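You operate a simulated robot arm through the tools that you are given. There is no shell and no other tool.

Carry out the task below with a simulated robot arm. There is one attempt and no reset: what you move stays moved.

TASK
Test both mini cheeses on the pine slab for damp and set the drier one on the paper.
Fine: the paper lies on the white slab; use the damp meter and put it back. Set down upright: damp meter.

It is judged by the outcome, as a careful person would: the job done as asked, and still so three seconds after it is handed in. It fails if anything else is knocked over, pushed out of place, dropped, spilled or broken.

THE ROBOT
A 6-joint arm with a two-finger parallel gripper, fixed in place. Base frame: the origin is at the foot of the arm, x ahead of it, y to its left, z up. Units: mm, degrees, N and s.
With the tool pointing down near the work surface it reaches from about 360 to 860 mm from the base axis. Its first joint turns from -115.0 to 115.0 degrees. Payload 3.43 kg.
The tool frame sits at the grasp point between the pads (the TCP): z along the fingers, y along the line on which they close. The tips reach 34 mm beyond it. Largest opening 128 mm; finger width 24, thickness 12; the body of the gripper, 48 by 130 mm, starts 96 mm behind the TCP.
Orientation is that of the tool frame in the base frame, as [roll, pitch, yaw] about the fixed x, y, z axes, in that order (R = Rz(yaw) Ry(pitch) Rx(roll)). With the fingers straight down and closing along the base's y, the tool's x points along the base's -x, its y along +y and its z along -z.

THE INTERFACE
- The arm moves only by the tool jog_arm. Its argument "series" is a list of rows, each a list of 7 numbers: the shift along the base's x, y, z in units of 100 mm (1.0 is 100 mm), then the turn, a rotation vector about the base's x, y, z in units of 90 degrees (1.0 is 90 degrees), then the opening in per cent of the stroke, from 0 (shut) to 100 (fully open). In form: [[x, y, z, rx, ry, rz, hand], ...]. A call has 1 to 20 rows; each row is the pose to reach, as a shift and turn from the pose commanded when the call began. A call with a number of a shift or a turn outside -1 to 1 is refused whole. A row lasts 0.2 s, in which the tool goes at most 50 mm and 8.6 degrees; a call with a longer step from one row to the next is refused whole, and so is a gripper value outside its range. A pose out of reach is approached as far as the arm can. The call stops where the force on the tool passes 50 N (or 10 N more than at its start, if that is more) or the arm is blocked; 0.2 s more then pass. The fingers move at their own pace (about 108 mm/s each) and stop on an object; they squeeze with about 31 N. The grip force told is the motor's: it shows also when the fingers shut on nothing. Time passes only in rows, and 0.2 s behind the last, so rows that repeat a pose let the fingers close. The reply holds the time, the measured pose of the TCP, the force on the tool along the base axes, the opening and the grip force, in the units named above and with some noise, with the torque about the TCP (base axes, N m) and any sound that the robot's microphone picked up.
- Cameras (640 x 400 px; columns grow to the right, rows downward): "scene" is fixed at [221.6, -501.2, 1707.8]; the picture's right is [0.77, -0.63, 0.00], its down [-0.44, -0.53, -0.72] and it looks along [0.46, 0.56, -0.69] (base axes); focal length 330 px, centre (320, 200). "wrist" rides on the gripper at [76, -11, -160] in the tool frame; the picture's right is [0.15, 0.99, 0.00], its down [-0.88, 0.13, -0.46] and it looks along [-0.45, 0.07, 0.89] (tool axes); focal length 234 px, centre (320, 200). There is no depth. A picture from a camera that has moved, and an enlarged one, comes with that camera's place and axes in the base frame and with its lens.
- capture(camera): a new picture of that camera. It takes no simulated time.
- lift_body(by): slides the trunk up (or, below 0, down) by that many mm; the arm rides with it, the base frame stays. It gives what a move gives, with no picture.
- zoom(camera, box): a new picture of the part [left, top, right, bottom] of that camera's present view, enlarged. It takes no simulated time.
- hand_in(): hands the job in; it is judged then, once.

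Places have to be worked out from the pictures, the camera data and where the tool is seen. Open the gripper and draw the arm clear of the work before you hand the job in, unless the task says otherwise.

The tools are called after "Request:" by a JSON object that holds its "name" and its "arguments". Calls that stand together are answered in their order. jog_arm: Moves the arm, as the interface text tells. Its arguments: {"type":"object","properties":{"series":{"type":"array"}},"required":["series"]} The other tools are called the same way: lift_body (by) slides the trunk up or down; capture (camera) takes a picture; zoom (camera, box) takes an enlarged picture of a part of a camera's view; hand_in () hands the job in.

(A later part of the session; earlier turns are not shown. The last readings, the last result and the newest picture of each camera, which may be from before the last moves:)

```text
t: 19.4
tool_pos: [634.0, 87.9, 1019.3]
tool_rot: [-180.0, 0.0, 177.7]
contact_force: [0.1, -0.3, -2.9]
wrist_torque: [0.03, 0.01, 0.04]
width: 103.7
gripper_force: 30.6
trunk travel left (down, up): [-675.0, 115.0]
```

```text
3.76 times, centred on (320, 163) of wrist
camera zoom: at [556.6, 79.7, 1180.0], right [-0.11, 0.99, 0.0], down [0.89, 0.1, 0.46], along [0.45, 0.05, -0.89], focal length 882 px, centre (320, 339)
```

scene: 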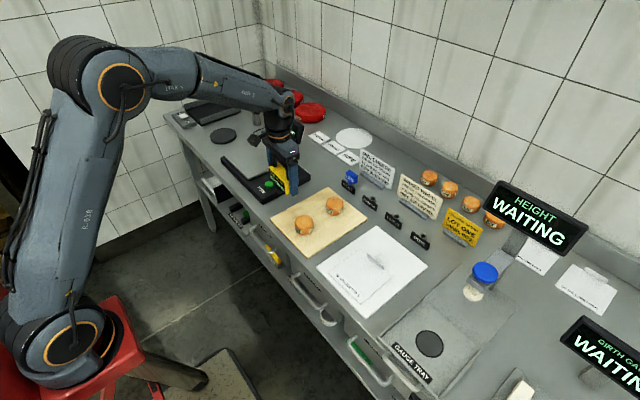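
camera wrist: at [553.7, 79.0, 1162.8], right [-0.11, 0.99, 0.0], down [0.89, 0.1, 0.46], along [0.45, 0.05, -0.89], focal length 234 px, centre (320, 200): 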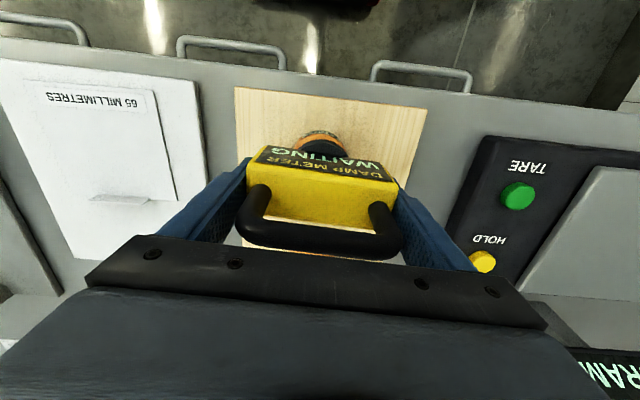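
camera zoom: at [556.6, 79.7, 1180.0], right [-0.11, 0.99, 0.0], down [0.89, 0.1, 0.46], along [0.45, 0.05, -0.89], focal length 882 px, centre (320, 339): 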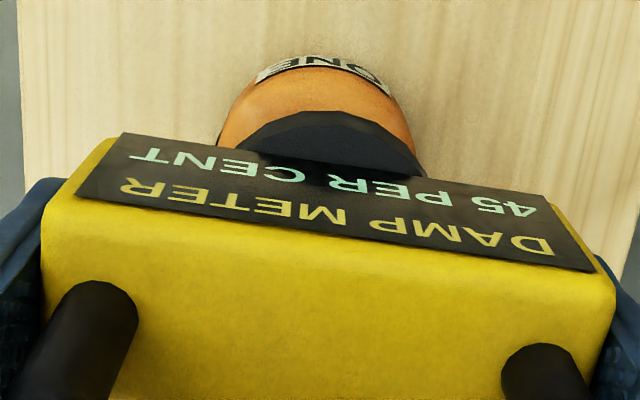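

ONE remains in place and the display holds 45. Now I carry the meter to above TWO at about (763, 92).

Request:
{"name": "jog_arm", "arguments": {"series": [[0.3, 0.01, 0, 0, 0, 0, 0], [0.6, 0.02, 0, 0, 0, 0, 0], [0.85, 0.03, 0, 0, 0, 0, 0], [1.0, 0.04, 0, 0, 0, 0, 0]]}}

Request:
{"name": "jog_arm", "arguments": {"series": [[0.15, 0.0, 0, 0, 0, 0, 0], [0.29, 0.0, 0, 0, 0, 0, 0], [0.29, 0.0, -0.1, 0, 0, 0, 0], [0.29, 0.0, -0.18, 0, 0, 0, 0], [0.29, 0.0, -0.18, 0, 0, 0, 0]]}}

Request:
{"name": "zoom", "arguments": {"camera": "scene", "box": [304, 160, 364, 235]}}

Request:
{"name": "zoom", "arguments": {"camera": "wrist", "box": [235, 80, 405, 216]}}

```text
t: 20.4
tool_pos: [734.6, 92.1, 1020.7]
tool_rot: [180.0, 0.0, 177.7]
contact_force: [0.4, -0.4, -2.9]
wrist_torque: [0.01, -0.04, 0.01]
width: 104.2
gripper_force: 31.2
trunk travel left (down, up): [-675.0, 115.0]
```

```text
t: 21.6
tool_pos: [761.9, 91.9, 1001.3]
tool_rot: [180.0, -0.1, 177.6]
contact_force: [-0.1, -0.6, -3.5]
wrist_torque: [-0.02, -0.05, -0.02]
width: 103.9
gripper_force: 31.0
trunk travel left (down, up): [-675.0, 115.0]
```

```text
5.33 times, centred on (334, 198) of scene
camera zoom: at [221.6, -501.2, 1707.8], right [0.77, -0.63, 0.0], down [-0.44, -0.53, -0.72], along [0.46, 0.56, -0.69], focal length 1762 px, centre (245, 213)
```

zoom: 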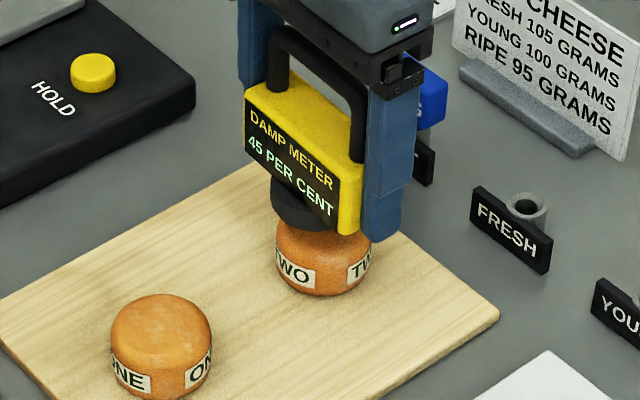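

```text
2.94 times, centred on (320, 148) of wrist
camera zoom: at [685.3, 83.6, 1161.7], right [-0.11, 0.99, 0.0], down [0.89, 0.1, 0.46], along [0.45, 0.05, -0.89], focal length 689 px, centre (320, 353)
```

zoom: 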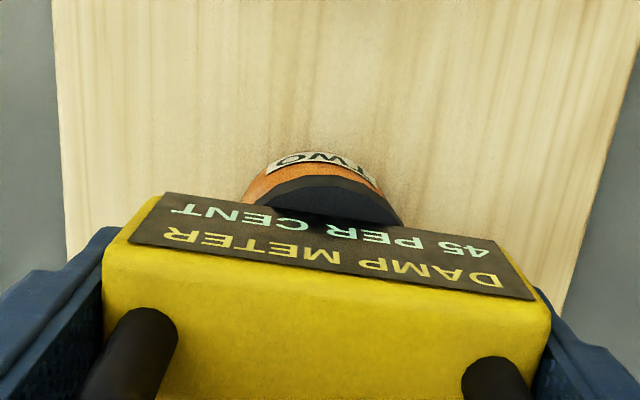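

The foot is above TWO but the cheese looks a few mm toward −y and +x. I zoom in tighter to measure the offset.

Request:
{"name": "zoom", "arguments": {"camera": "wrist", "box": [285, 110, 365, 160]}}

Request:
{"name": "zoom", "arguments": {"camera": "scene", "box": [316, 185, 356, 225]}}

```text
8.00 times, centred on (325, 135) of wrist
camera zoom: at [685.3, 83.6, 1161.7], right [-0.11, 0.99, 0.0], down [0.89, 0.1, 0.46], along [0.45, 0.05, -0.89], focal length 1873 px, centre (280, 720)
```

zoom: 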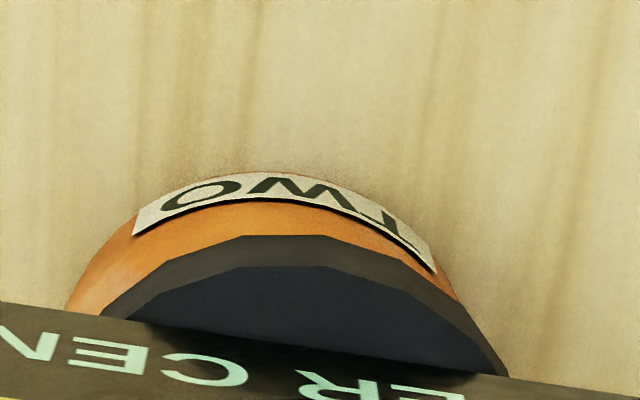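

```text
10.00 times, centred on (336, 205) of scene
camera zoom: at [221.6, -501.2, 1707.8], right [0.77, -0.63, 0.0], down [-0.44, -0.53, -0.72], along [0.46, 0.56, -0.69], focal length 3303 px, centre (160, 150)
```

zoom: 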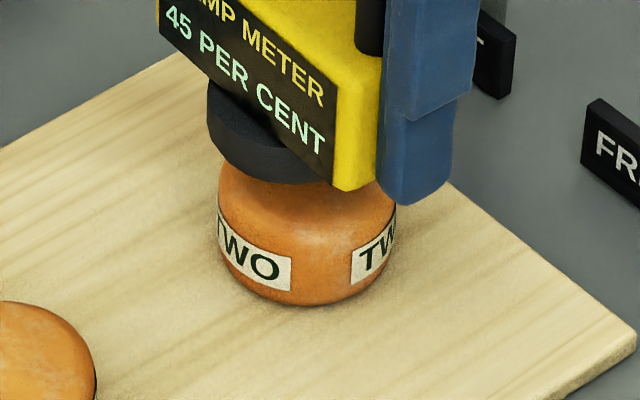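

The cheese is about 3 mm toward −y and 2.5 mm toward +x from the foot axis. I correct this and descend to just above contact (z ≈ 986).

Request:
{"name": "jog_arm", "arguments": {"series": [[0.025, -0.03, 0, 0, 0, 0, 0], [0.025, -0.03, -0.05, 0, 0, 0, 0], [0.025, -0.03, -0.1, 0, 0, 0, 0], [0.025, -0.03, -0.14, 0, 0, 0, 0], [0.025, -0.03, -0.16, 0, 0, 0, 0]]}}

Request:
{"name": "zoom", "arguments": {"camera": "scene", "box": [304, 160, 364, 235]}}

```text
t: 22.8
tool_pos: [764.9, 89.4, 986.4]
tool_rot: [-179.9, 0.0, 177.7]
contact_force: [0.4, -0.5, -1.2]
wrist_torque: [-0.01, 0.0, -0.02]
width: 103.7
gripper_force: 31.0
trunk travel left (down, up): [-675.0, 115.0]
```

```text
5.33 times, centred on (334, 198) of scene
camera zoom: at [221.6, -501.2, 1707.8], right [0.77, -0.63, 0.0], down [-0.44, -0.53, -0.72], along [0.46, 0.56, -0.69], focal length 1762 px, centre (245, 213)
```

zoom: 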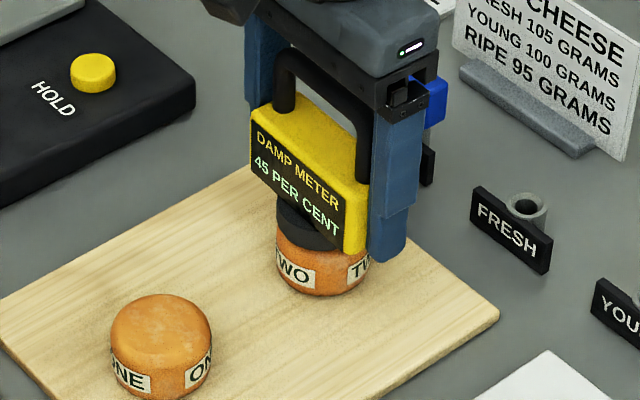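

Aligned above TWO with no contact yet. I go down in 1–1.5 mm steps until contact.

Request:
{"name": "jog_arm", "arguments": {"series": [[0, 0, -0.015, 0, 0, 0, 0], [0, 0, -0.03, 0, 0, 0, 0], [0, 0, -0.045, 0, 0, 0, 0], [0, 0, -0.055, 0, 0, 0, 0]]}}

Request:
{"name": "zoom", "arguments": {"camera": "wrist", "box": [235, 110, 405, 216]}}

```text
t: 23.8
tool_pos: [764.3, 89.1, 981.1]
tool_rot: [-180.0, 0.0, 177.7]
contact_force: [-0.6, -1.1, 1.3]
wrist_torque: [0.03, 0.02, -0.02]
width: 103.7
gripper_force: 31.5
trunk travel left (down, up): [-675.0, 115.0]
```

```text
3.76 times, centred on (320, 163) of wrist
camera zoom: at [687.8, 80.6, 1141.0], right [-0.11, 0.99, 0.0], down [0.88, 0.1, 0.46], along [0.45, 0.05, -0.89], focal length 882 px, centre (320, 339)
```

zoom: 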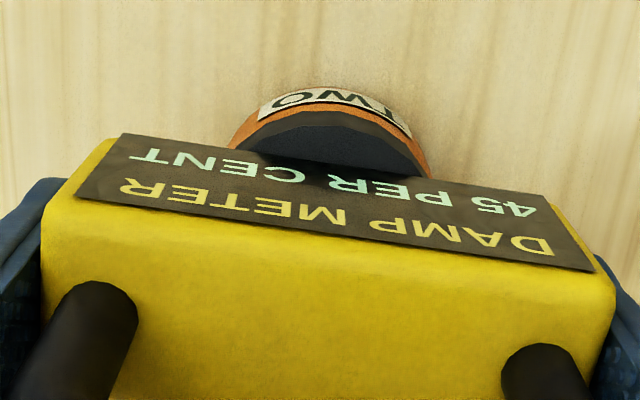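

Force has shifted to +1.3 N, so contact is only just beginning and the display still shows the previous 45. I press 1–1.5 mm more and hold.

Request:
{"name": "jog_arm", "arguments": {"series": [[0, 0, -0.007, 0, 0, 0, 0], [0, 0, -0.014, 0, 0, 0, 0], [0, 0, -0.014, 0, 0, 0, 0], [0, 0, -0.014, 0, 0, 0, 0]]}}

Request:
{"name": "zoom", "arguments": {"camera": "wrist", "box": [235, 110, 405, 216]}}

Request:
{"name": "zoom", "arguments": {"camera": "scene", "box": [304, 160, 364, 235]}}

```text
t: 24.8
tool_pos: [764.4, 89.9, 980.3]
tool_rot: [-179.9, 0.1, 177.7]
contact_force: [-0.1, -0.6, 19.1]
wrist_torque: [-0.04, -0.01, 0.0]
width: 103.8
gripper_force: 31.1
trunk travel left (down, up): [-675.0, 115.0]
```

```text
3.76 times, centred on (320, 163) of wrist
camera zoom: at [687.4, 80.5, 1140.6], right [-0.11, 0.99, 0.0], down [0.88, 0.1, 0.46], along [0.46, 0.05, -0.89], focal length 882 px, centre (320, 339)
```

zoom: 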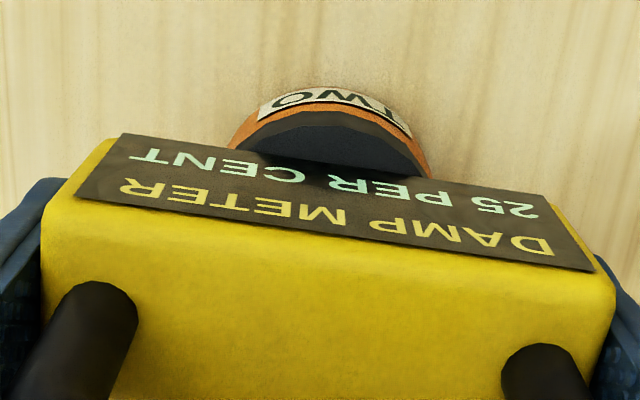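

```text
5.33 times, centred on (334, 198) of scene
camera zoom: at [221.6, -501.2, 1707.8], right [0.77, -0.63, 0.0], down [-0.44, -0.53, -0.72], along [0.46, 0.56, -0.69], focal length 1762 px, centre (245, 213)
```

zoom: 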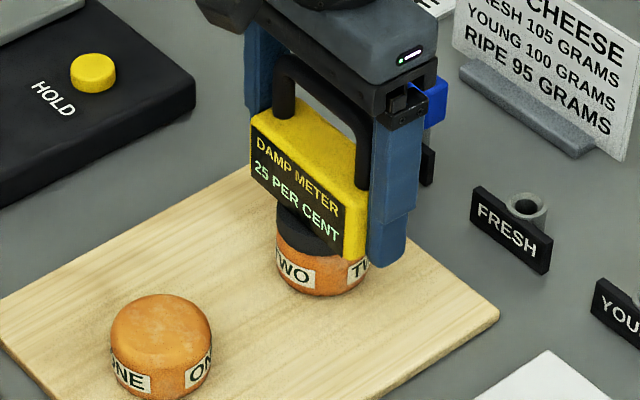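

TWO reads "25 PER CENT", lower than ONE's 45. I hold one more second to confirm it is steady.

Request:
{"name": "jog_arm", "arguments": {"series": [[0, 0, 0, 0, 0, 0, 0], [0, 0, 0, 0, 0, 0, 0], [0, 0, 0, 0, 0, 0, 0], [0, 0, 0, 0, 0, 0, 0], [0, 0, 0, 0, 0, 0, 0]]}}

Request:
{"name": "zoom", "arguments": {"camera": "wrist", "box": [235, 110, 405, 216]}}

```text
t: 26.0
tool_pos: [766.0, 90.3, 979.9]
tool_rot: [-179.9, 0.2, 177.7]
contact_force: [3.2, -0.2, 27.5]
wrist_torque: [0.02, -0.29, -0.01]
width: 103.8
gripper_force: 31.1
trunk travel left (down, up): [-675.0, 115.0]
```

```text
3.76 times, centred on (320, 163) of wrist
camera zoom: at [687.2, 80.5, 1140.5], right [-0.11, 0.99, 0.0], down [0.88, 0.1, 0.46], along [0.46, 0.05, -0.89], focal length 882 px, centre (320, 339)
```

zoom: 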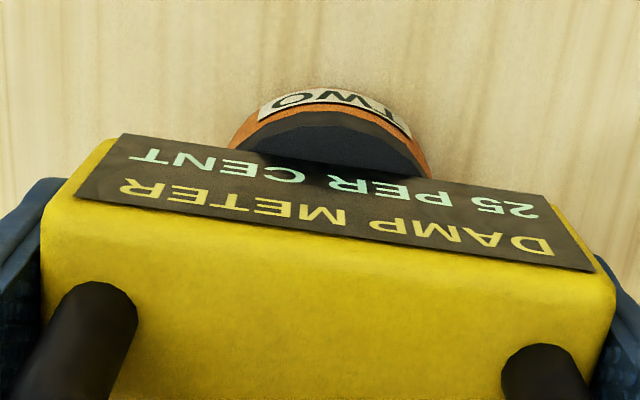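

TWO is steady at 25 per cent, so TWO is the drier cheese. I lift the meter off and then carry it back toward the scale pan.

Request:
{"name": "jog_arm", "arguments": {"series": [[0, 0, 0.04, 0, 0, 0, 0], [0, 0, 0.12, 0, 0, 0, 0], [0, 0, 0.3, 0, 0, 0, 0], [0, 0, 0.5, 0, 0, 0, 0], [0, 0, 0.7, 0, 0, 0, 0], [0, 0, 0.75, 0, 0, 0, 0]]}}

Request:
{"name": "jog_arm", "arguments": {"series": [[-0.1, 0.2, 0, 0, 0, 0, 0], [-0.25, 0.5, 0, 0, 0, 0, 0], [-0.4, 0.8, 0, 0, 0, 0, 0], [-0.5, 1.0, 0, 0, 0, 0, 0]]}}

Request:
{"name": "zoom", "arguments": {"camera": "scene", "box": [220, 100, 380, 250]}}

```text
t: 27.4
tool_pos: [765.1, 89.7, 1053.5]
tool_rot: [180.0, -0.1, 177.6]
contact_force: [-0.5, 0.4, -2.4]
wrist_torque: [-0.01, -0.01, 0.04]
width: 103.7
gripper_force: 30.5
trunk travel left (down, up): [-675.0, 115.0]
```

```text
t: 28.4
tool_pos: [715.2, 187.9, 1053.8]
tool_rot: [-180.0, 0.0, 177.7]
contact_force: [0.0, 0.8, -2.1]
wrist_torque: [0.04, -0.01, 0.0]
width: 103.8
gripper_force: 30.8
trunk travel left (down, up): [-675.0, 115.0]
```

```text
2.67 times, centred on (300, 175) of scene
camera zoom: at [221.6, -501.2, 1707.8], right [0.77, -0.63, 0.0], down [-0.44, -0.53, -0.72], along [0.46, 0.56, -0.69], focal length 881 px, centre (373, 267)
```

zoom: 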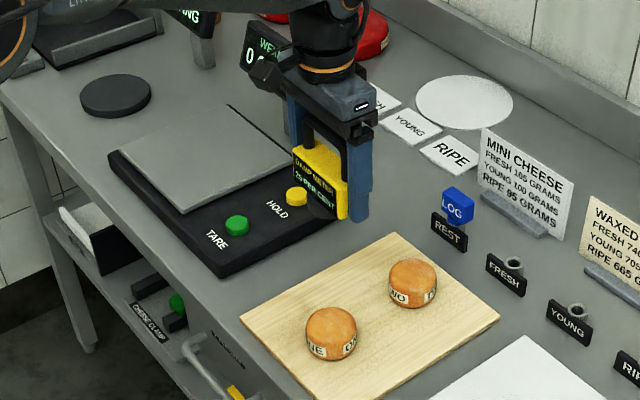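

Both cheeses are undisturbed. I continue carrying the meter back to above its original spot at (688, 484).

Request:
{"name": "jog_arm", "arguments": {"series": [[-0.07, 0.25, 0, 0, 0, 0, 0], [-0.14, 0.5, 0, 0, 0, 0, 0], [-0.22, 0.75, 0, 0, 0, 0, 0], [-0.27, 1.0, 0, 0, 0, 0, 0]]}}

Request:
{"name": "jog_arm", "arguments": {"series": [[0, 0.25, 0, 0, 0, 0, 0], [0, 0.5, 0, 0, 0, 0, 0], [0, 0.75, 0, 0, 0, 0, 0], [0, 1.0, 0, 0, 0, 0, 0]]}}

Request:
{"name": "jog_arm", "arguments": {"series": [[0, 0.25, 0, 0, 0, 0, 0], [0, 0.5, 0, 0, 0, 0, 0], [0, 0.75, 0, 0, 0, 0, 0], [0, 0.95, 0, 0, 0, 0, 0], [0, 0.95, 0, 0, 0, 0, 0]]}}

Request:
{"name": "capture", "arguments": {"camera": "wrist"}}

Request:
{"name": "zoom", "arguments": {"camera": "scene", "box": [206, 90, 318, 180]}}

```text
t: 29.4
tool_pos: [688.9, 288.4, 1052.9]
tool_rot: [180.0, 0.0, 177.7]
contact_force: [1.0, 0.5, -2.8]
wrist_torque: [0.03, 0.01, 0.01]
width: 103.8
gripper_force: 31.4
trunk travel left (down, up): [-675.0, 115.0]
```

```text
t: 30.4
tool_pos: [688.1, 389.7, 1053.7]
tool_rot: [180.0, 0.0, 177.7]
contact_force: [-0.3, 0.6, -2.1]
wrist_torque: [0.01, -0.03, -0.03]
width: 104.0
gripper_force: 30.7
trunk travel left (down, up): [-675.0, 115.0]
```

```text
t: 31.6
tool_pos: [690.0, 484.0, 1053.8]
tool_rot: [-180.0, 0.0, 177.6]
contact_force: [0.6, 0.1, -2.1]
wrist_torque: [0.02, -0.04, 0.03]
width: 103.6
gripper_force: 31.1
trunk travel left (down, up): [-675.0, 115.0]
```

```text
taken
camera wrist: at [611.8, 476.1, 1214.4], right [-0.11, 0.99, 0.0], down [0.89, 0.1, 0.46], along [0.45, 0.05, -0.89], focal length 234 px, centre (320, 200)
```

wrist: 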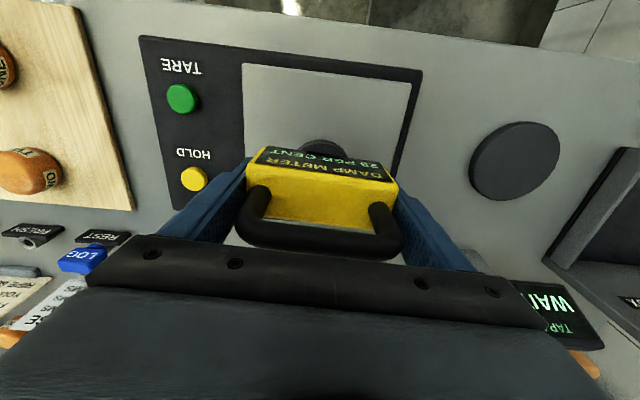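

```text
4.44 times, centred on (262, 135) of scene
camera zoom: at [221.6, -501.2, 1707.8], right [0.77, -0.63, 0.0], down [-0.44, -0.53, -0.72], along [0.46, 0.56, -0.69], focal length 1468 px, centre (578, 489)
```

zoom: 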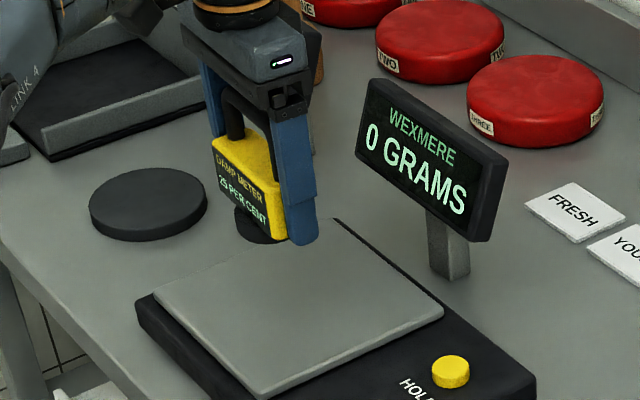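

Camera position shows I'm ~1.7 mm too far in x and ~0.9 in y relative to the pick-up pose. I correct it and descend to about 3 mm above the set-down height.

Request:
{"name": "jog_arm", "arguments": {"series": [[-0.017, -0.009, -0.1, 0, 0, 0, 0], [-0.017, -0.009, -0.3, 0, 0, 0, 0], [-0.017, -0.009, -0.5, 0, 0, 0, 0], [-0.017, -0.009, -0.65, 0, 0, 0, 0], [-0.017, -0.009, -0.72, 0, 0, 0, 0], [-0.017, -0.009, -0.77, 0, 0, 0, 0], [-0.017, -0.009, -0.77, 0, 0, 0, 0]]}}

Request:
{"name": "zoom", "arguments": {"camera": "scene", "box": [206, 100, 302, 180]}}

```text
t: 33.2
tool_pos: [687.5, 484.2, 976.5]
tool_rot: [180.0, -0.1, 177.7]
contact_force: [0.1, -0.1, -1.9]
wrist_torque: [0.0, 0.0, -0.05]
width: 103.7
gripper_force: 30.9
trunk travel left (down, up): [-675.0, 115.0]
```

```text
5.00 times, centred on (254, 140) of scene
camera zoom: at [221.6, -501.2, 1707.8], right [0.77, -0.63, 0.0], down [-0.44, -0.53, -0.72], along [0.46, 0.56, -0.69], focal length 1652 px, centre (650, 500)
```

zoom: 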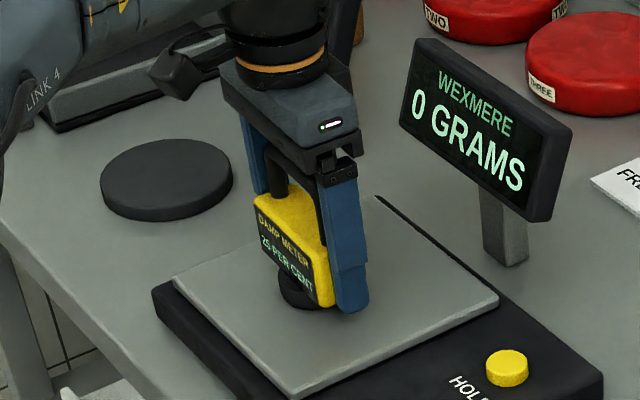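

The scale still shows 0 grams, so the foot is just above the pan. I lower in sub-millimetre steps until touch.

Request:
{"name": "jog_arm", "arguments": {"series": [[0, 0, -0.008, 0, 0, 0, 0], [0, 0, -0.016, 0, 0, 0, 0], [0, 0, -0.024, 0, 0, 0, 0]]}}

Request:
{"name": "zoom", "arguments": {"camera": "scene", "box": [206, 100, 302, 180]}}

```text
t: 34.0
tool_pos: [686.4, 483.0, 974.7]
tool_rot: [180.0, -0.1, 177.9]
contact_force: [0.5, 1.1, -1.3]
wrist_torque: [-0.01, -0.02, -0.01]
width: 103.7
gripper_force: 31.1
trunk travel left (down, up): [-675.0, 115.0]
```

```text
5.00 times, centred on (254, 140) of scene
camera zoom: at [221.6, -501.2, 1707.8], right [0.77, -0.63, 0.0], down [-0.44, -0.53, -0.72], along [0.46, 0.56, -0.69], focal length 1652 px, centre (650, 500)
```

zoom: 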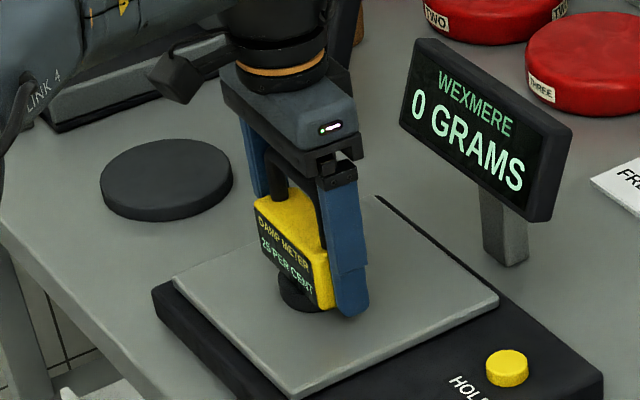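

Scale still 0 grams; the gap is under a millimetre or so. I continue down in 0.5 mm steps.

Request:
{"name": "jog_arm", "arguments": {"series": [[0, 0, -0.005, 0, 0, 0, 0], [0, 0, -0.01, 0, 0, 0, 0], [0, 0, -0.01, 0, 0, 0, 0]]}}

Request:
{"name": "zoom", "arguments": {"camera": "scene", "box": [206, 100, 302, 180]}}

```text
t: 34.8
tool_pos: [686.1, 482.9, 974.2]
tool_rot: [180.0, 0.0, 177.9]
contact_force: [-0.7, 0.4, 0.8]
wrist_torque: [0.0, -0.04, 0.01]
width: 104.0
gripper_force: 31.0
trunk travel left (down, up): [-675.0, 115.0]
```

```text
5.00 times, centred on (254, 140) of scene
camera zoom: at [221.6, -501.2, 1707.8], right [0.77, -0.63, 0.0], down [-0.44, -0.53, -0.72], along [0.46, 0.56, -0.69], focal length 1652 px, centre (650, 500)
```

zoom: 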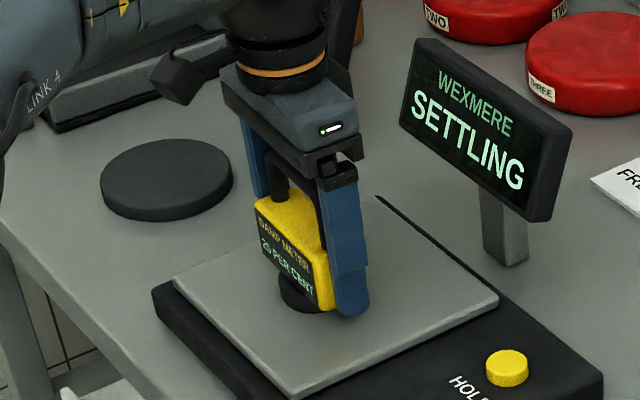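

The scale switched to "SETTLING" and the force shows light support, so the foot is on the pan. I open the fingers and let it stand.

Request:
{"name": "jog_arm", "arguments": {"series": [[0, 0, 0, 0, 0, 0, 83], [0, 0, 0, 0, 0, 0, 90], [0, 0, 0, 0, 0, 0, 100], [0, 0, 0, 0, 0, 0, 100], [0, 0, 0, 0, 0, 0, 100]]}}

Request:
{"name": "zoom", "arguments": {"camera": "scene", "box": [206, 100, 302, 180]}}

Request:
{"name": "capture", "arguments": {"camera": "wrist"}}

```text
t: 36.0
tool_pos: [686.3, 483.5, 974.5]
tool_rot: [-180.0, 0.0, 177.7]
contact_force: [0.0, 0.0, -0.3]
wrist_torque: [0.0, 0.01, -0.03]
width: 128.1
gripper_force: 0.0
trunk travel left (down, up): [-675.0, 115.0]
```

```text
5.00 times, centred on (254, 140) of scene
camera zoom: at [221.6, -501.2, 1707.8], right [0.77, -0.63, 0.0], down [-0.44, -0.53, -0.72], along [0.46, 0.56, -0.69], focal length 1652 px, centre (650, 500)
```

zoom: 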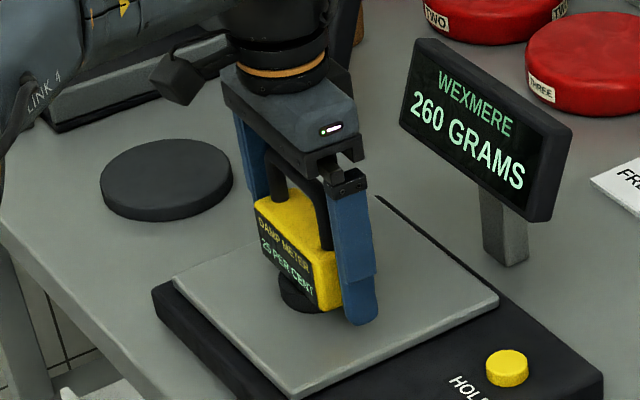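

```text
taken
camera wrist: at [609.4, 474.5, 1133.7], right [-0.11, 0.99, 0.0], down [0.89, 0.1, 0.46], along [0.45, 0.05, -0.89], focal length 234 px, centre (320, 200)
```

wrist: 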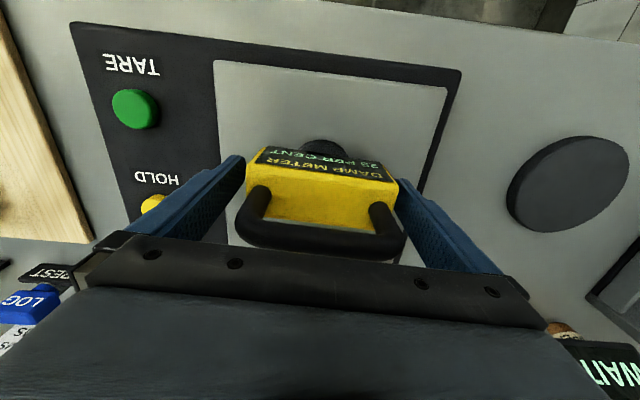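

The meter stands upright on the pan and the scale reads 260 grams as at the start. I raise the open gripper straight up clear of the handle, then away.

Request:
{"name": "jog_arm", "arguments": {"series": [[0, 0, 0.1, 0, 0, 0, 100], [0, 0, 0.3, 0, 0, 0, 100], [0, 0, 0.5, 0, 0, 0, 100], [0, 0, 0.7, 0, 0, 0, 100], [0, 0, 0.9, 0, 0, 0, 100], [0, 0, 1.0, 0, 0, 0, 100]]}}

Request:
{"name": "zoom", "arguments": {"camera": "scene", "box": [206, 90, 318, 180]}}

```text
t: 37.4
tool_pos: [686.7, 483.6, 1072.9]
tool_rot: [179.9, 0.0, 177.8]
contact_force: [0.2, 0.6, -0.7]
wrist_torque: [0.02, -0.02, 0.01]
width: 127.9
gripper_force: 0.0
trunk travel left (down, up): [-675.0, 115.0]
```

```text
4.44 times, centred on (262, 135) of scene
camera zoom: at [221.6, -501.2, 1707.8], right [0.77, -0.63, 0.0], down [-0.44, -0.53, -0.72], along [0.46, 0.56, -0.69], focal length 1468 px, centre (578, 489)
```

zoom: 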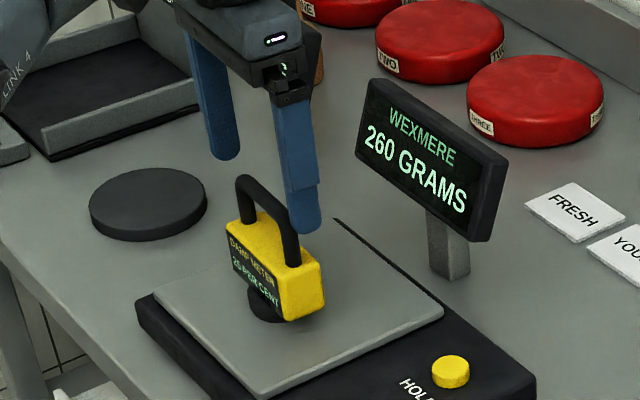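

The meter is standing free and the gripper is clear above it. I back off in −x and up, then travel in −y toward cheese TWO.

Request:
{"name": "jog_arm", "arguments": {"series": [[-0.1, 0, 0.15, 0, 0, 0, 100], [-0.3, 0, 0.3, 0, 0, 0, 100], [-0.6, 0, 0.4, 0, 0, 0, 100], [-0.7, -0.3, 0.4, 0, 0, 0, 100], [-0.7, -0.7, 0.4, 0, 0, 0, 100], [-0.7, -1.0, 0.4, 0, 0, 0, 100]]}}

Request:
{"name": "jog_arm", "arguments": {"series": [[0.1, -0.35, 0, 0, 0, 0, 100], [0.2, -0.7, 0, 0, 0, 0, 100], [0.3, -1.0, 0, 0, 0, 0, 100]]}}

Request:
{"name": "jog_arm", "arguments": {"series": [[0.2, -0.35, 0, 0, 0, 0, 100], [0.4, -0.7, 0, 0, 0, 0, 100], [0.6, -1.0, 0, 0, 0, 0, 100]]}}

Request:
{"name": "capture", "arguments": {"camera": "wrist"}}

Request:
{"name": "capture", "arguments": {"camera": "scene"}}

```text
t: 38.8
tool_pos: [615.4, 383.9, 1112.5]
tool_rot: [-180.0, 0.0, 177.9]
contact_force: [-0.2, 0.8, -0.4]
wrist_torque: [-0.03, 0.01, 0.0]
width: 128.3
gripper_force: 0.0
trunk travel left (down, up): [-675.0, 115.0]
```

```text
t: 39.6
tool_pos: [646.7, 282.5, 1113.2]
tool_rot: [179.9, 0.0, 177.8]
contact_force: [-0.3, 1.0, 1.0]
wrist_torque: [-0.06, 0.0, 0.0]
width: 127.6
gripper_force: 0.0
trunk travel left (down, up): [-675.0, 115.0]
```

```text
t: 40.4
tool_pos: [707.2, 183.8, 1113.1]
tool_rot: [-180.0, 0.0, 177.7]
contact_force: [-0.2, 0.4, 0.0]
wrist_torque: [-0.06, -0.05, 0.02]
width: 127.8
gripper_force: 0.0
trunk travel left (down, up): [-675.0, 115.0]
```

```text
taken
camera wrist: at [629.1, 173.8, 1273.7], right [-0.11, 0.99, 0.0], down [0.89, 0.1, 0.46], along [0.45, 0.05, -0.89], focal length 234 px, centre (320, 200)
```

wrist: 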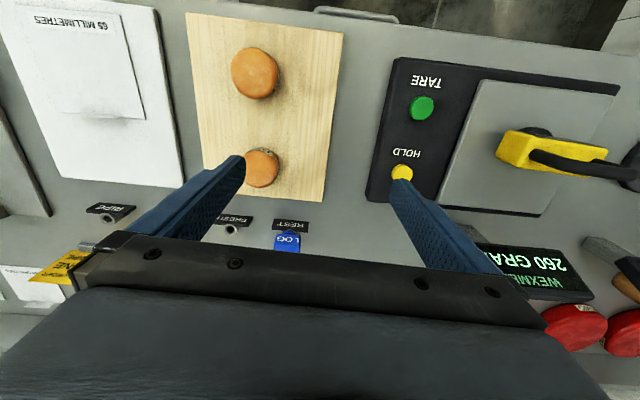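

```text
taken
```

scene: 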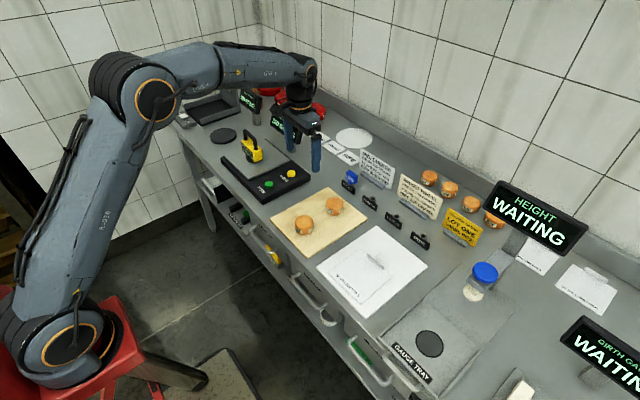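

The meter remains upright on the pan. I move above TWO at (766, 88) and partway down for a check.

Request:
{"name": "jog_arm", "arguments": {"series": [[0.2, -0.32, 0, 0, 0, 0, 100], [0.4, -0.64, 0, 0, 0, 0, 100], [0.59, -0.96, 0, 0, 0, 0, 100], [0.59, -0.96, -0.3, 0, 0, 0, 100], [0.59, -0.96, -0.6, 0, 0, 0, 100], [0.59, -0.96, -0.9, 0, 0, 0, 100], [0.59, -0.96, -0.9, 0, 0, 0, 100]]}}

Request:
{"name": "capture", "arguments": {"camera": "wrist"}}

Request:
{"name": "zoom", "arguments": {"camera": "scene", "box": [290, 150, 380, 240]}}

```text
t: 42.0
tool_pos: [765.9, 86.7, 1022.8]
tool_rot: [179.9, -0.1, 177.8]
contact_force: [-0.2, 0.2, 0.0]
wrist_torque: [-0.02, -0.01, 0.0]
width: 127.7
gripper_force: 0.1
trunk travel left (down, up): [-675.0, 115.0]
```

```text
taken
camera wrist: at [688.0, 78.8, 1183.3], right [-0.11, 0.99, 0.0], down [0.89, 0.1, 0.46], along [0.45, 0.05, -0.89], focal length 234 px, centre (320, 200)
```

wrist: 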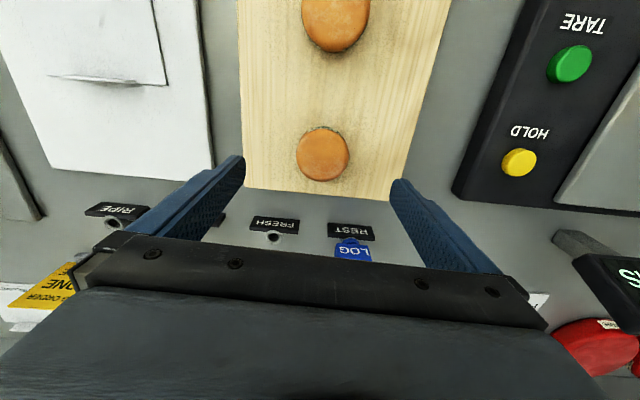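

```text
4.44 times, centred on (335, 195) of scene
camera zoom: at [221.6, -501.2, 1707.8], right [0.77, -0.63, 0.0], down [-0.44, -0.53, -0.72], along [0.46, 0.56, -0.69], focal length 1468 px, centre (253, 222)
```

zoom: 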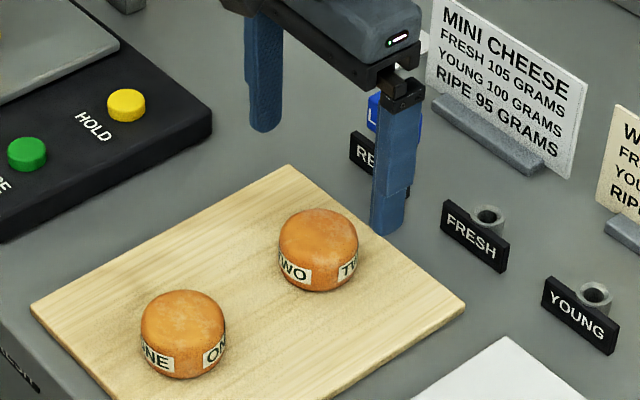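

I zoom in on TWO in the wrist view to fix its centre before descending.

Request:
{"name": "zoom", "arguments": {"camera": "wrist", "box": [270, 105, 380, 205]}}

```text
4.00 times, centred on (325, 155) of wrist
camera zoom: at [688.0, 78.8, 1183.3], right [-0.11, 0.99, 0.0], down [0.89, 0.1, 0.46], along [0.45, 0.05, -0.89], focal length 937 px, centre (300, 380)
```

zoom: 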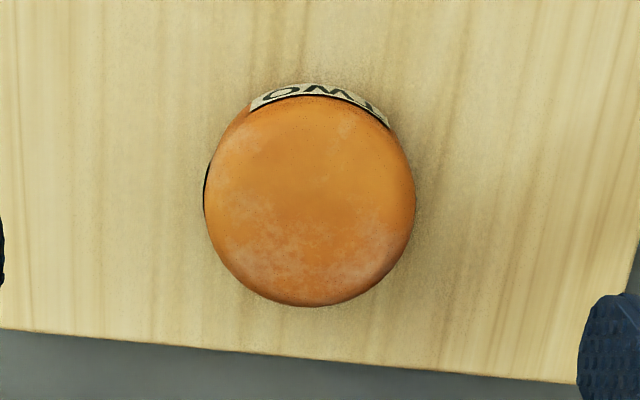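

TWO's centre is at about (766, 90), diameter 62 mm. I shift +1.5, +3.5 mm and descend to TCP z ≈ 948 (tips ~914), then check finger-to-board clearance in the scene view.

Request:
{"name": "jog_arm", "arguments": {"series": [[0.015, 0.035, -0.15, 0, 0, 0, 100], [0.015, 0.035, -0.35, 0, 0, 0, 100], [0.015, 0.035, -0.55, 0, 0, 0, 100], [0.015, 0.035, -0.7, 0, 0, 0, 100], [0.015, 0.035, -0.75, 0, 0, 0, 100], [0.015, 0.035, -0.75, 0, 0, 0, 100]]}}

Request:
{"name": "zoom", "arguments": {"camera": "scene", "box": [300, 165, 370, 235]}}

Request:
{"name": "capture", "arguments": {"camera": "wrist"}}

```text
t: 43.4
tool_pos: [766.8, 90.1, 948.9]
tool_rot: [180.0, 0.0, 177.6]
contact_force: [0.2, 0.6, -0.3]
wrist_torque: [0.02, -0.01, -0.01]
width: 128.0
gripper_force: 0.0
trunk travel left (down, up): [-675.0, 115.0]
```

```text
5.71 times, centred on (335, 200) of scene
camera zoom: at [221.6, -501.2, 1707.8], right [0.77, -0.63, 0.0], down [-0.44, -0.53, -0.72], along [0.46, 0.56, -0.69], focal length 1888 px, centre (234, 200)
```

zoom: 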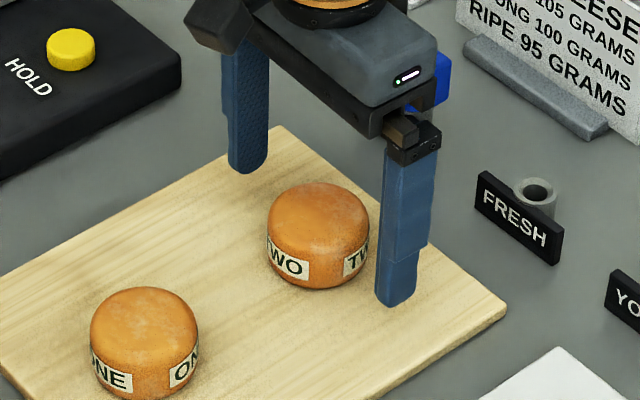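

```text
taken
camera wrist: at [689.3, 81.9, 1109.0], right [-0.11, 0.99, 0.0], down [0.88, 0.1, 0.46], along [0.45, 0.05, -0.89], focal length 234 px, centre (320, 200)
```

wrist: 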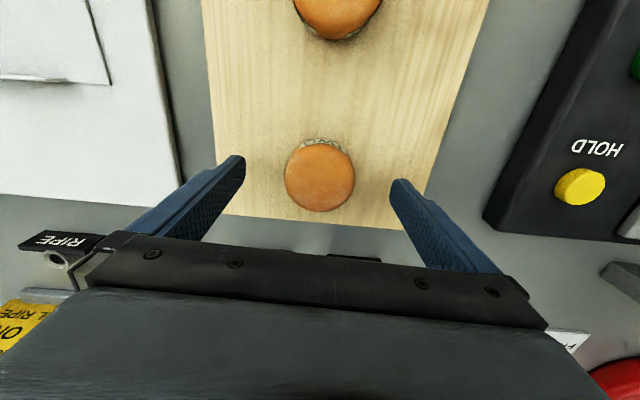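

The cheese is centred between the fingers with clearance. I descend another 12 mm (tips ≈ 903) in small steps.

Request:
{"name": "jog_arm", "arguments": {"series": [[0, 0, -0.04, 0, 0, 0, 100], [0, 0, -0.08, 0, 0, 0, 100], [0, 0, -0.12, 0, 0, 0, 100], [0, 0, -0.12, 0, 0, 0, 100]]}}

Request:
{"name": "zoom", "arguments": {"camera": "scene", "box": [300, 165, 370, 235]}}

```text
t: 44.4
tool_pos: [767.9, 89.2, 936.1]
tool_rot: [180.0, -0.1, 177.7]
contact_force: [-0.1, 0.1, 0.1]
wrist_torque: [0.0, 0.0, 0.01]
width: 128.3
gripper_force: 0.1
trunk travel left (down, up): [-675.0, 115.0]
```

```text
5.71 times, centred on (335, 200) of scene
camera zoom: at [221.6, -501.2, 1707.8], right [0.77, -0.63, 0.0], down [-0.44, -0.53, -0.72], along [0.46, 0.56, -0.69], focal length 1888 px, centre (234, 200)
```

zoom: 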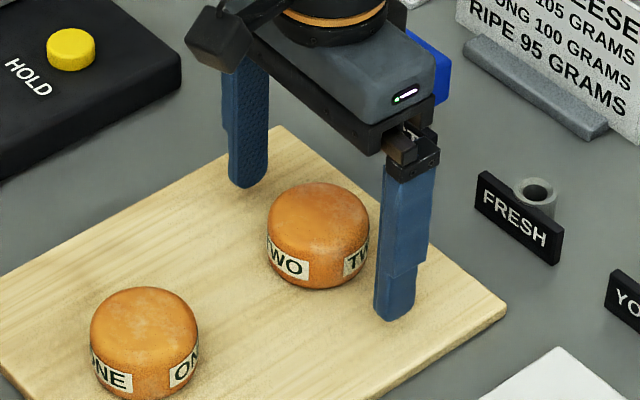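

No contact with the board. I close on the cheese gently in stages and hold.

Request:
{"name": "jog_arm", "arguments": {"series": [[0, 0, 0, 0, 0, 0, 75], [0, 0, 0, 0, 0, 0, 58], [0, 0, 0, 0, 0, 0, 52], [0, 0, 0, 0, 0, 0, 46], [0, 0, 0, 0, 0, 0, 40], [0, 0, 0, 0, 0, 0, 40]]}}

Request:
{"name": "zoom", "arguments": {"camera": "scene", "box": [300, 165, 370, 235]}}

```text
t: 45.8
tool_pos: [767.4, 91.3, 937.4]
tool_rot: [-179.9, 0.0, 177.7]
contact_force: [-0.6, 0.3, 0.1]
wrist_torque: [0.07, -0.02, -0.01]
width: 59.6
gripper_force: 30.5
trunk travel left (down, up): [-675.0, 115.0]
```

```text
5.71 times, centred on (335, 200) of scene
camera zoom: at [221.6, -501.2, 1707.8], right [0.77, -0.63, 0.0], down [-0.44, -0.53, -0.72], along [0.46, 0.56, -0.69], focal length 1888 px, centre (234, 200)
```

zoom: 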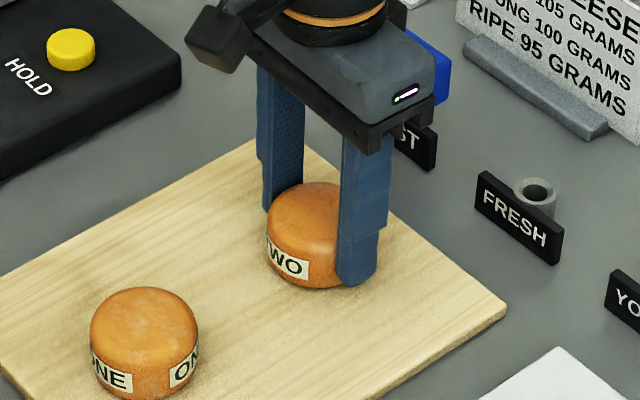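

The grip holds at 59.6 mm with 30 N. I lift TWO slowly and check it is secure.

Request:
{"name": "jog_arm", "arguments": {"series": [[0, 0, 0.05, 0, 0, 0, 40], [0, 0, 0.15, 0, 0, 0, 40], [0, 0, 0.3, 0, 0, 0, 40], [0, 0, 0.45, 0, 0, 0, 40], [0, 0, 0.6, 0, 0, 0, 40], [0, 0, 0.6, 0, 0, 0, 40]]}}

Request:
{"name": "zoom", "arguments": {"camera": "scene", "box": [290, 150, 380, 240]}}

Request:
{"name": "capture", "arguments": {"camera": "wrist"}}

```text
t: 47.2
tool_pos: [767.3, 91.6, 997.3]
tool_rot: [179.9, 0.0, 177.7]
contact_force: [-1.3, 0.3, -1.4]
wrist_torque: [0.01, 0.0, -0.01]
width: 59.3
gripper_force: 31.0
trunk travel left (down, up): [-675.0, 115.0]
```

```text
4.44 times, centred on (335, 195) of scene
camera zoom: at [221.6, -501.2, 1707.8], right [0.77, -0.63, 0.0], down [-0.44, -0.53, -0.72], along [0.46, 0.56, -0.69], focal length 1468 px, centre (253, 222)
```

zoom: 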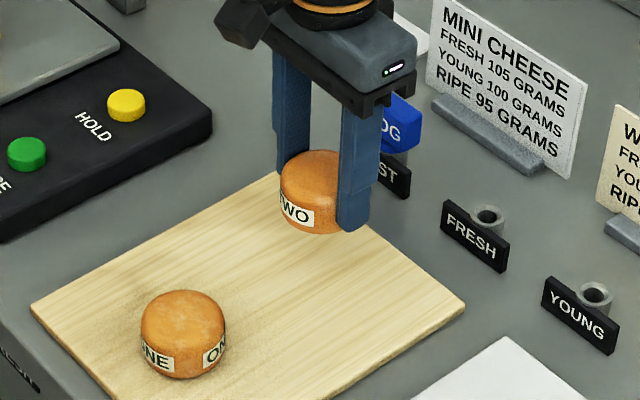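

```text
taken
camera wrist: at [690.4, 82.2, 1156.7], right [-0.11, 0.99, 0.0], down [0.89, 0.1, 0.46], along [0.45, 0.05, -0.89], focal length 234 px, centre (320, 200)
```

wrist: 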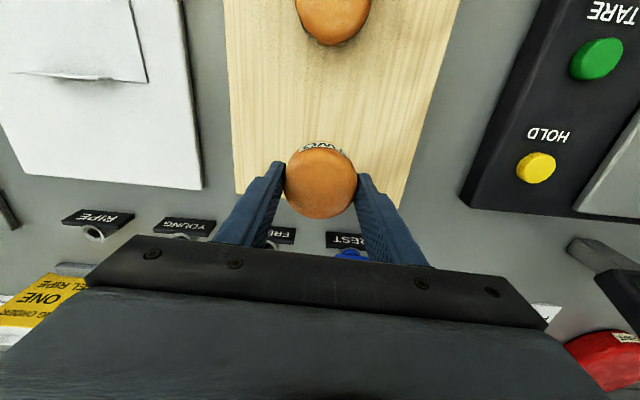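

TWO is lifted level and secure. I carry it toward the paper, whose centre I estimate at about (652, −160).

Request:
{"name": "jog_arm", "arguments": {"series": [[-0.12, -0.2, 0, 0, 0, 0, 40], [-0.24, -0.4, 0, 0, 0, 0, 40], [-0.36, -0.6, 0, 0, 0, 0, 40], [-0.48, -0.8, 0, 0, 0, 0, 40], [-0.6, -1.0, 0, 0, 0, 0, 40]]}}

Request:
{"name": "jog_arm", "arguments": {"series": [[-0.1, -0.2, 0, 0, 0, 0, 40], [-0.2, -0.4, 0, 0, 0, 0, 40], [-0.3, -0.6, 0, 0, 0, 0, 40], [-0.4, -0.8, 0, 0, 0, 0, 40], [-0.45, -1.0, 0, 0, 0, 0, 40], [-0.45, -1.0, 0, 0, 0, 0, 40]]}}

Request:
{"name": "capture", "arguments": {"camera": "wrist"}}

Request:
{"name": "capture", "arguments": {"camera": "scene"}}

```text
t: 48.4
tool_pos: [707.8, -10.5, 996.0]
tool_rot: [180.0, 0.0, 177.8]
contact_force: [0.1, 0.6, -1.4]
wrist_torque: [-0.02, -0.01, 0.01]
width: 59.2
gripper_force: 30.9
trunk travel left (down, up): [-675.0, 115.0]
```

```text
t: 49.8
tool_pos: [661.8, -110.1, 996.8]
tool_rot: [-180.0, 0.0, 177.8]
contact_force: [1.0, 0.1, -1.5]
wrist_torque: [0.02, 0.01, 0.03]
width: 59.1
gripper_force: 31.5
trunk travel left (down, up): [-675.0, 115.0]
```

```text
taken
camera wrist: at [584.4, -118.6, 1156.4], right [-0.11, 0.99, 0.0], down [0.88, 0.1, 0.46], along [0.45, 0.05, -0.89], focal length 234 px, centre (320, 200)
```

wrist: 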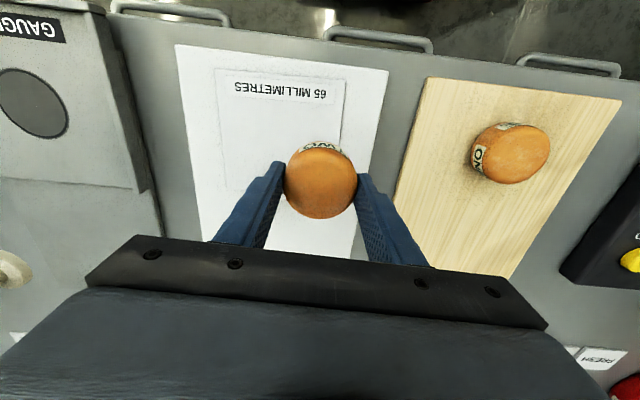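

```text
taken
```

scene: 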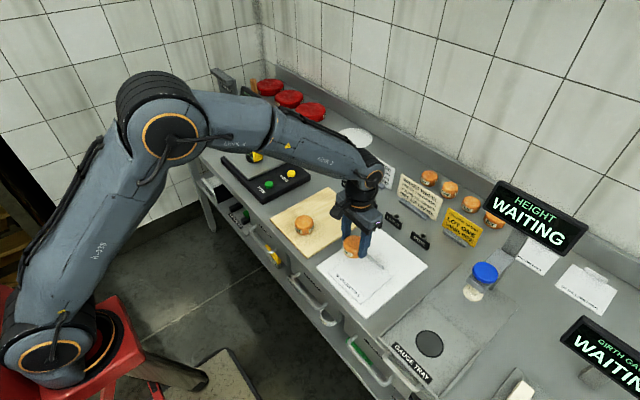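

I zoom on the paper to refine its edges and the little upright strip from this closer view.

Request:
{"name": "zoom", "arguments": {"camera": "wrist", "box": [170, 40, 400, 260]}}

Request:
{"name": "zoom", "arguments": {"camera": "scene", "box": [310, 215, 440, 320]}}

```text
1.82 times, centred on (285, 150) of wrist
camera zoom: at [584.4, -118.6, 1156.4], right [-0.11, 0.99, 0.0], down [0.88, 0.1, 0.46], along [0.45, 0.05, -0.89], focal length 426 px, centre (384, 291)
```

zoom: 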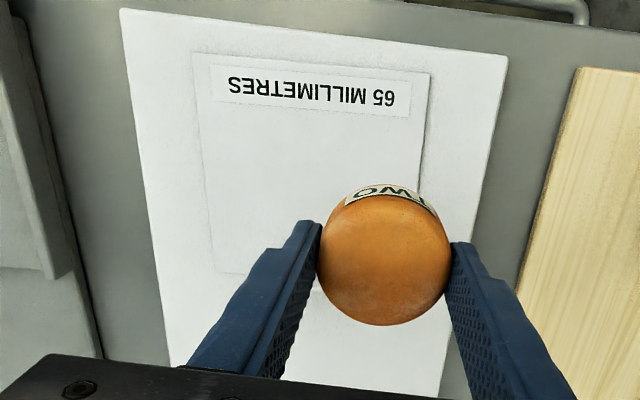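

```text
3.81 times, centred on (375, 268) of scene
camera zoom: at [221.6, -501.2, 1707.8], right [0.77, -0.63, 0.0], down [-0.44, -0.53, -0.72], along [0.46, 0.56, -0.69], focal length 1258 px, centre (110, -57)
```

zoom: 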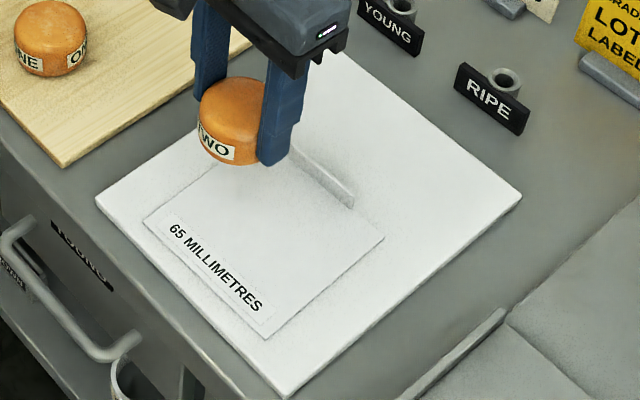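

The paper spans about x 584–717, y −221 to −94 (centre ≈ (651, −158)), with the small upright strip along its far edge at x ≈ 716. I move TWO over the paper centre and lower to TCP z ≈ 950.

Request:
{"name": "jog_arm", "arguments": {"series": [[-0.03, -0.16, 0, 0, 0, 0, 40], [-0.06, -0.32, 0, 0, 0, 0, 40], [-0.08, -0.47, 0, 0, 0, 0, 40], [-0.08, -0.47, -0.12, 0, 0, 0, 40], [-0.08, -0.47, -0.27, 0, 0, 0, 40], [-0.08, -0.47, -0.4, 0, 0, 0, 40], [-0.08, -0.47, -0.47, 0, 0, 0, 40], [-0.08, -0.47, -0.47, 0, 0, 0, 40]]}}

Request:
{"name": "zoom", "arguments": {"camera": "scene", "box": [310, 215, 440, 320]}}

Request:
{"name": "capture", "arguments": {"camera": "wrist"}}

```text
t: 51.6
tool_pos: [652.9, -155.3, 948.2]
tool_rot: [-180.0, 0.0, 177.8]
contact_force: [-0.1, 1.3, -0.8]
wrist_torque: [0.04, -0.01, -0.02]
width: 59.2
gripper_force: 30.8
trunk travel left (down, up): [-675.0, 115.0]
```

```text
3.81 times, centred on (375, 268) of scene
camera zoom: at [221.6, -501.2, 1707.8], right [0.77, -0.63, 0.0], down [-0.44, -0.53, -0.72], along [0.46, 0.56, -0.69], focal length 1258 px, centre (110, -57)
```

zoom: 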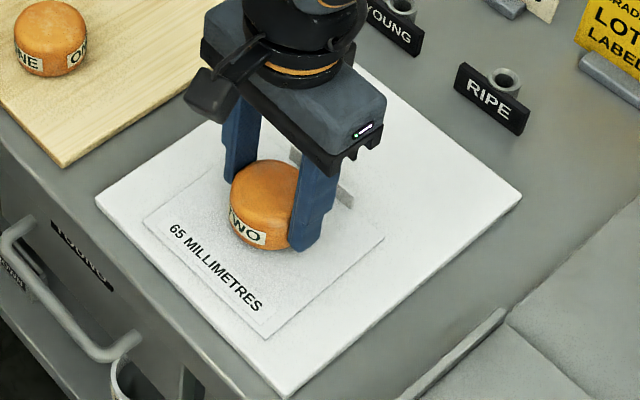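

```text
taken
camera wrist: at [576.3, -164.8, 1109.3], right [-0.11, 0.99, 0.0], down [0.89, 0.1, 0.46], along [0.45, 0.05, -0.89], focal length 234 px, centre (320, 200)
```

wrist: 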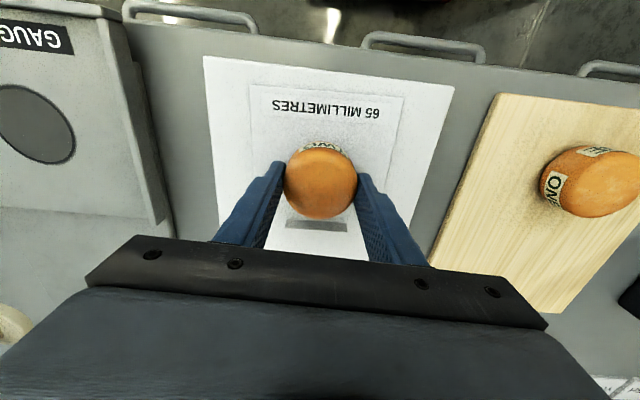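

TWO hovers centred over the paper. I lower in 2 mm steps, watching the force.

Request:
{"name": "jog_arm", "arguments": {"series": [[0, 0, -0.02, 0, 0, 0, 40], [0, 0, -0.04, 0, 0, 0, 40], [0, 0, -0.06, 0, 0, 0, 40], [0, 0, -0.08, 0, 0, 0, 40]]}}

Request:
{"name": "zoom", "arguments": {"camera": "scene", "box": [340, 240, 400, 290]}}

```text
t: 52.6
tool_pos: [653.8, -155.5, 941.2]
tool_rot: [179.9, -0.1, 177.8]
contact_force: [-0.5, -0.2, -1.6]
wrist_torque: [-0.02, -0.01, -0.01]
width: 59.4
gripper_force: 31.1
trunk travel left (down, up): [-675.0, 115.0]
```

```text
8.00 times, centred on (370, 265) of scene
camera zoom: at [221.6, -501.2, 1707.8], right [0.77, -0.63, 0.0], down [-0.44, -0.53, -0.72], along [0.46, 0.56, -0.69], focal length 2643 px, centre (-80, -320)
```

zoom: 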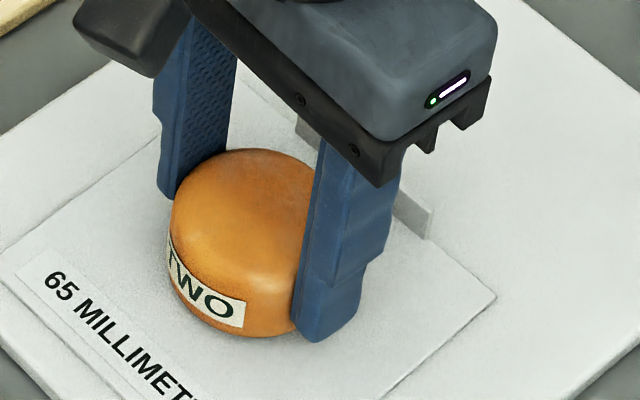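

No contact yet at z 941; the cheese is only a few mm above the paper. I continue down in 1 mm steps.

Request:
{"name": "jog_arm", "arguments": {"series": [[0, 0, -0.01, 0, 0, 0, 40], [0, 0, -0.02, 0, 0, 0, 40], [0, 0, -0.03, 0, 0, 0, 40], [0, 0, -0.04, 0, 0, 0, 40]]}}

Request:
{"name": "zoom", "arguments": {"camera": "scene", "box": [340, 240, 400, 290]}}

```text
t: 53.6
tool_pos: [654.1, -156.2, 940.6]
tool_rot: [-180.0, 0.2, 177.7]
contact_force: [-2.2, 1.4, 22.9]
wrist_torque: [0.14, 0.22, 0.02]
width: 59.2
gripper_force: 30.5
trunk travel left (down, up): [-675.0, 115.0]
```

```text
8.00 times, centred on (370, 265) of scene
camera zoom: at [221.6, -501.2, 1707.8], right [0.77, -0.63, 0.0], down [-0.44, -0.53, -0.72], along [0.46, 0.56, -0.69], focal length 2643 px, centre (-80, -320)
```

zoom: 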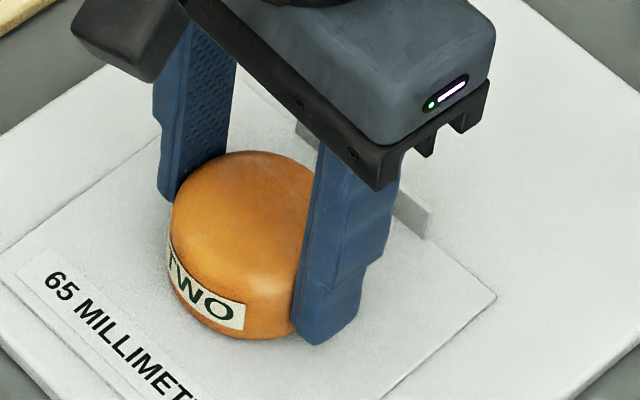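

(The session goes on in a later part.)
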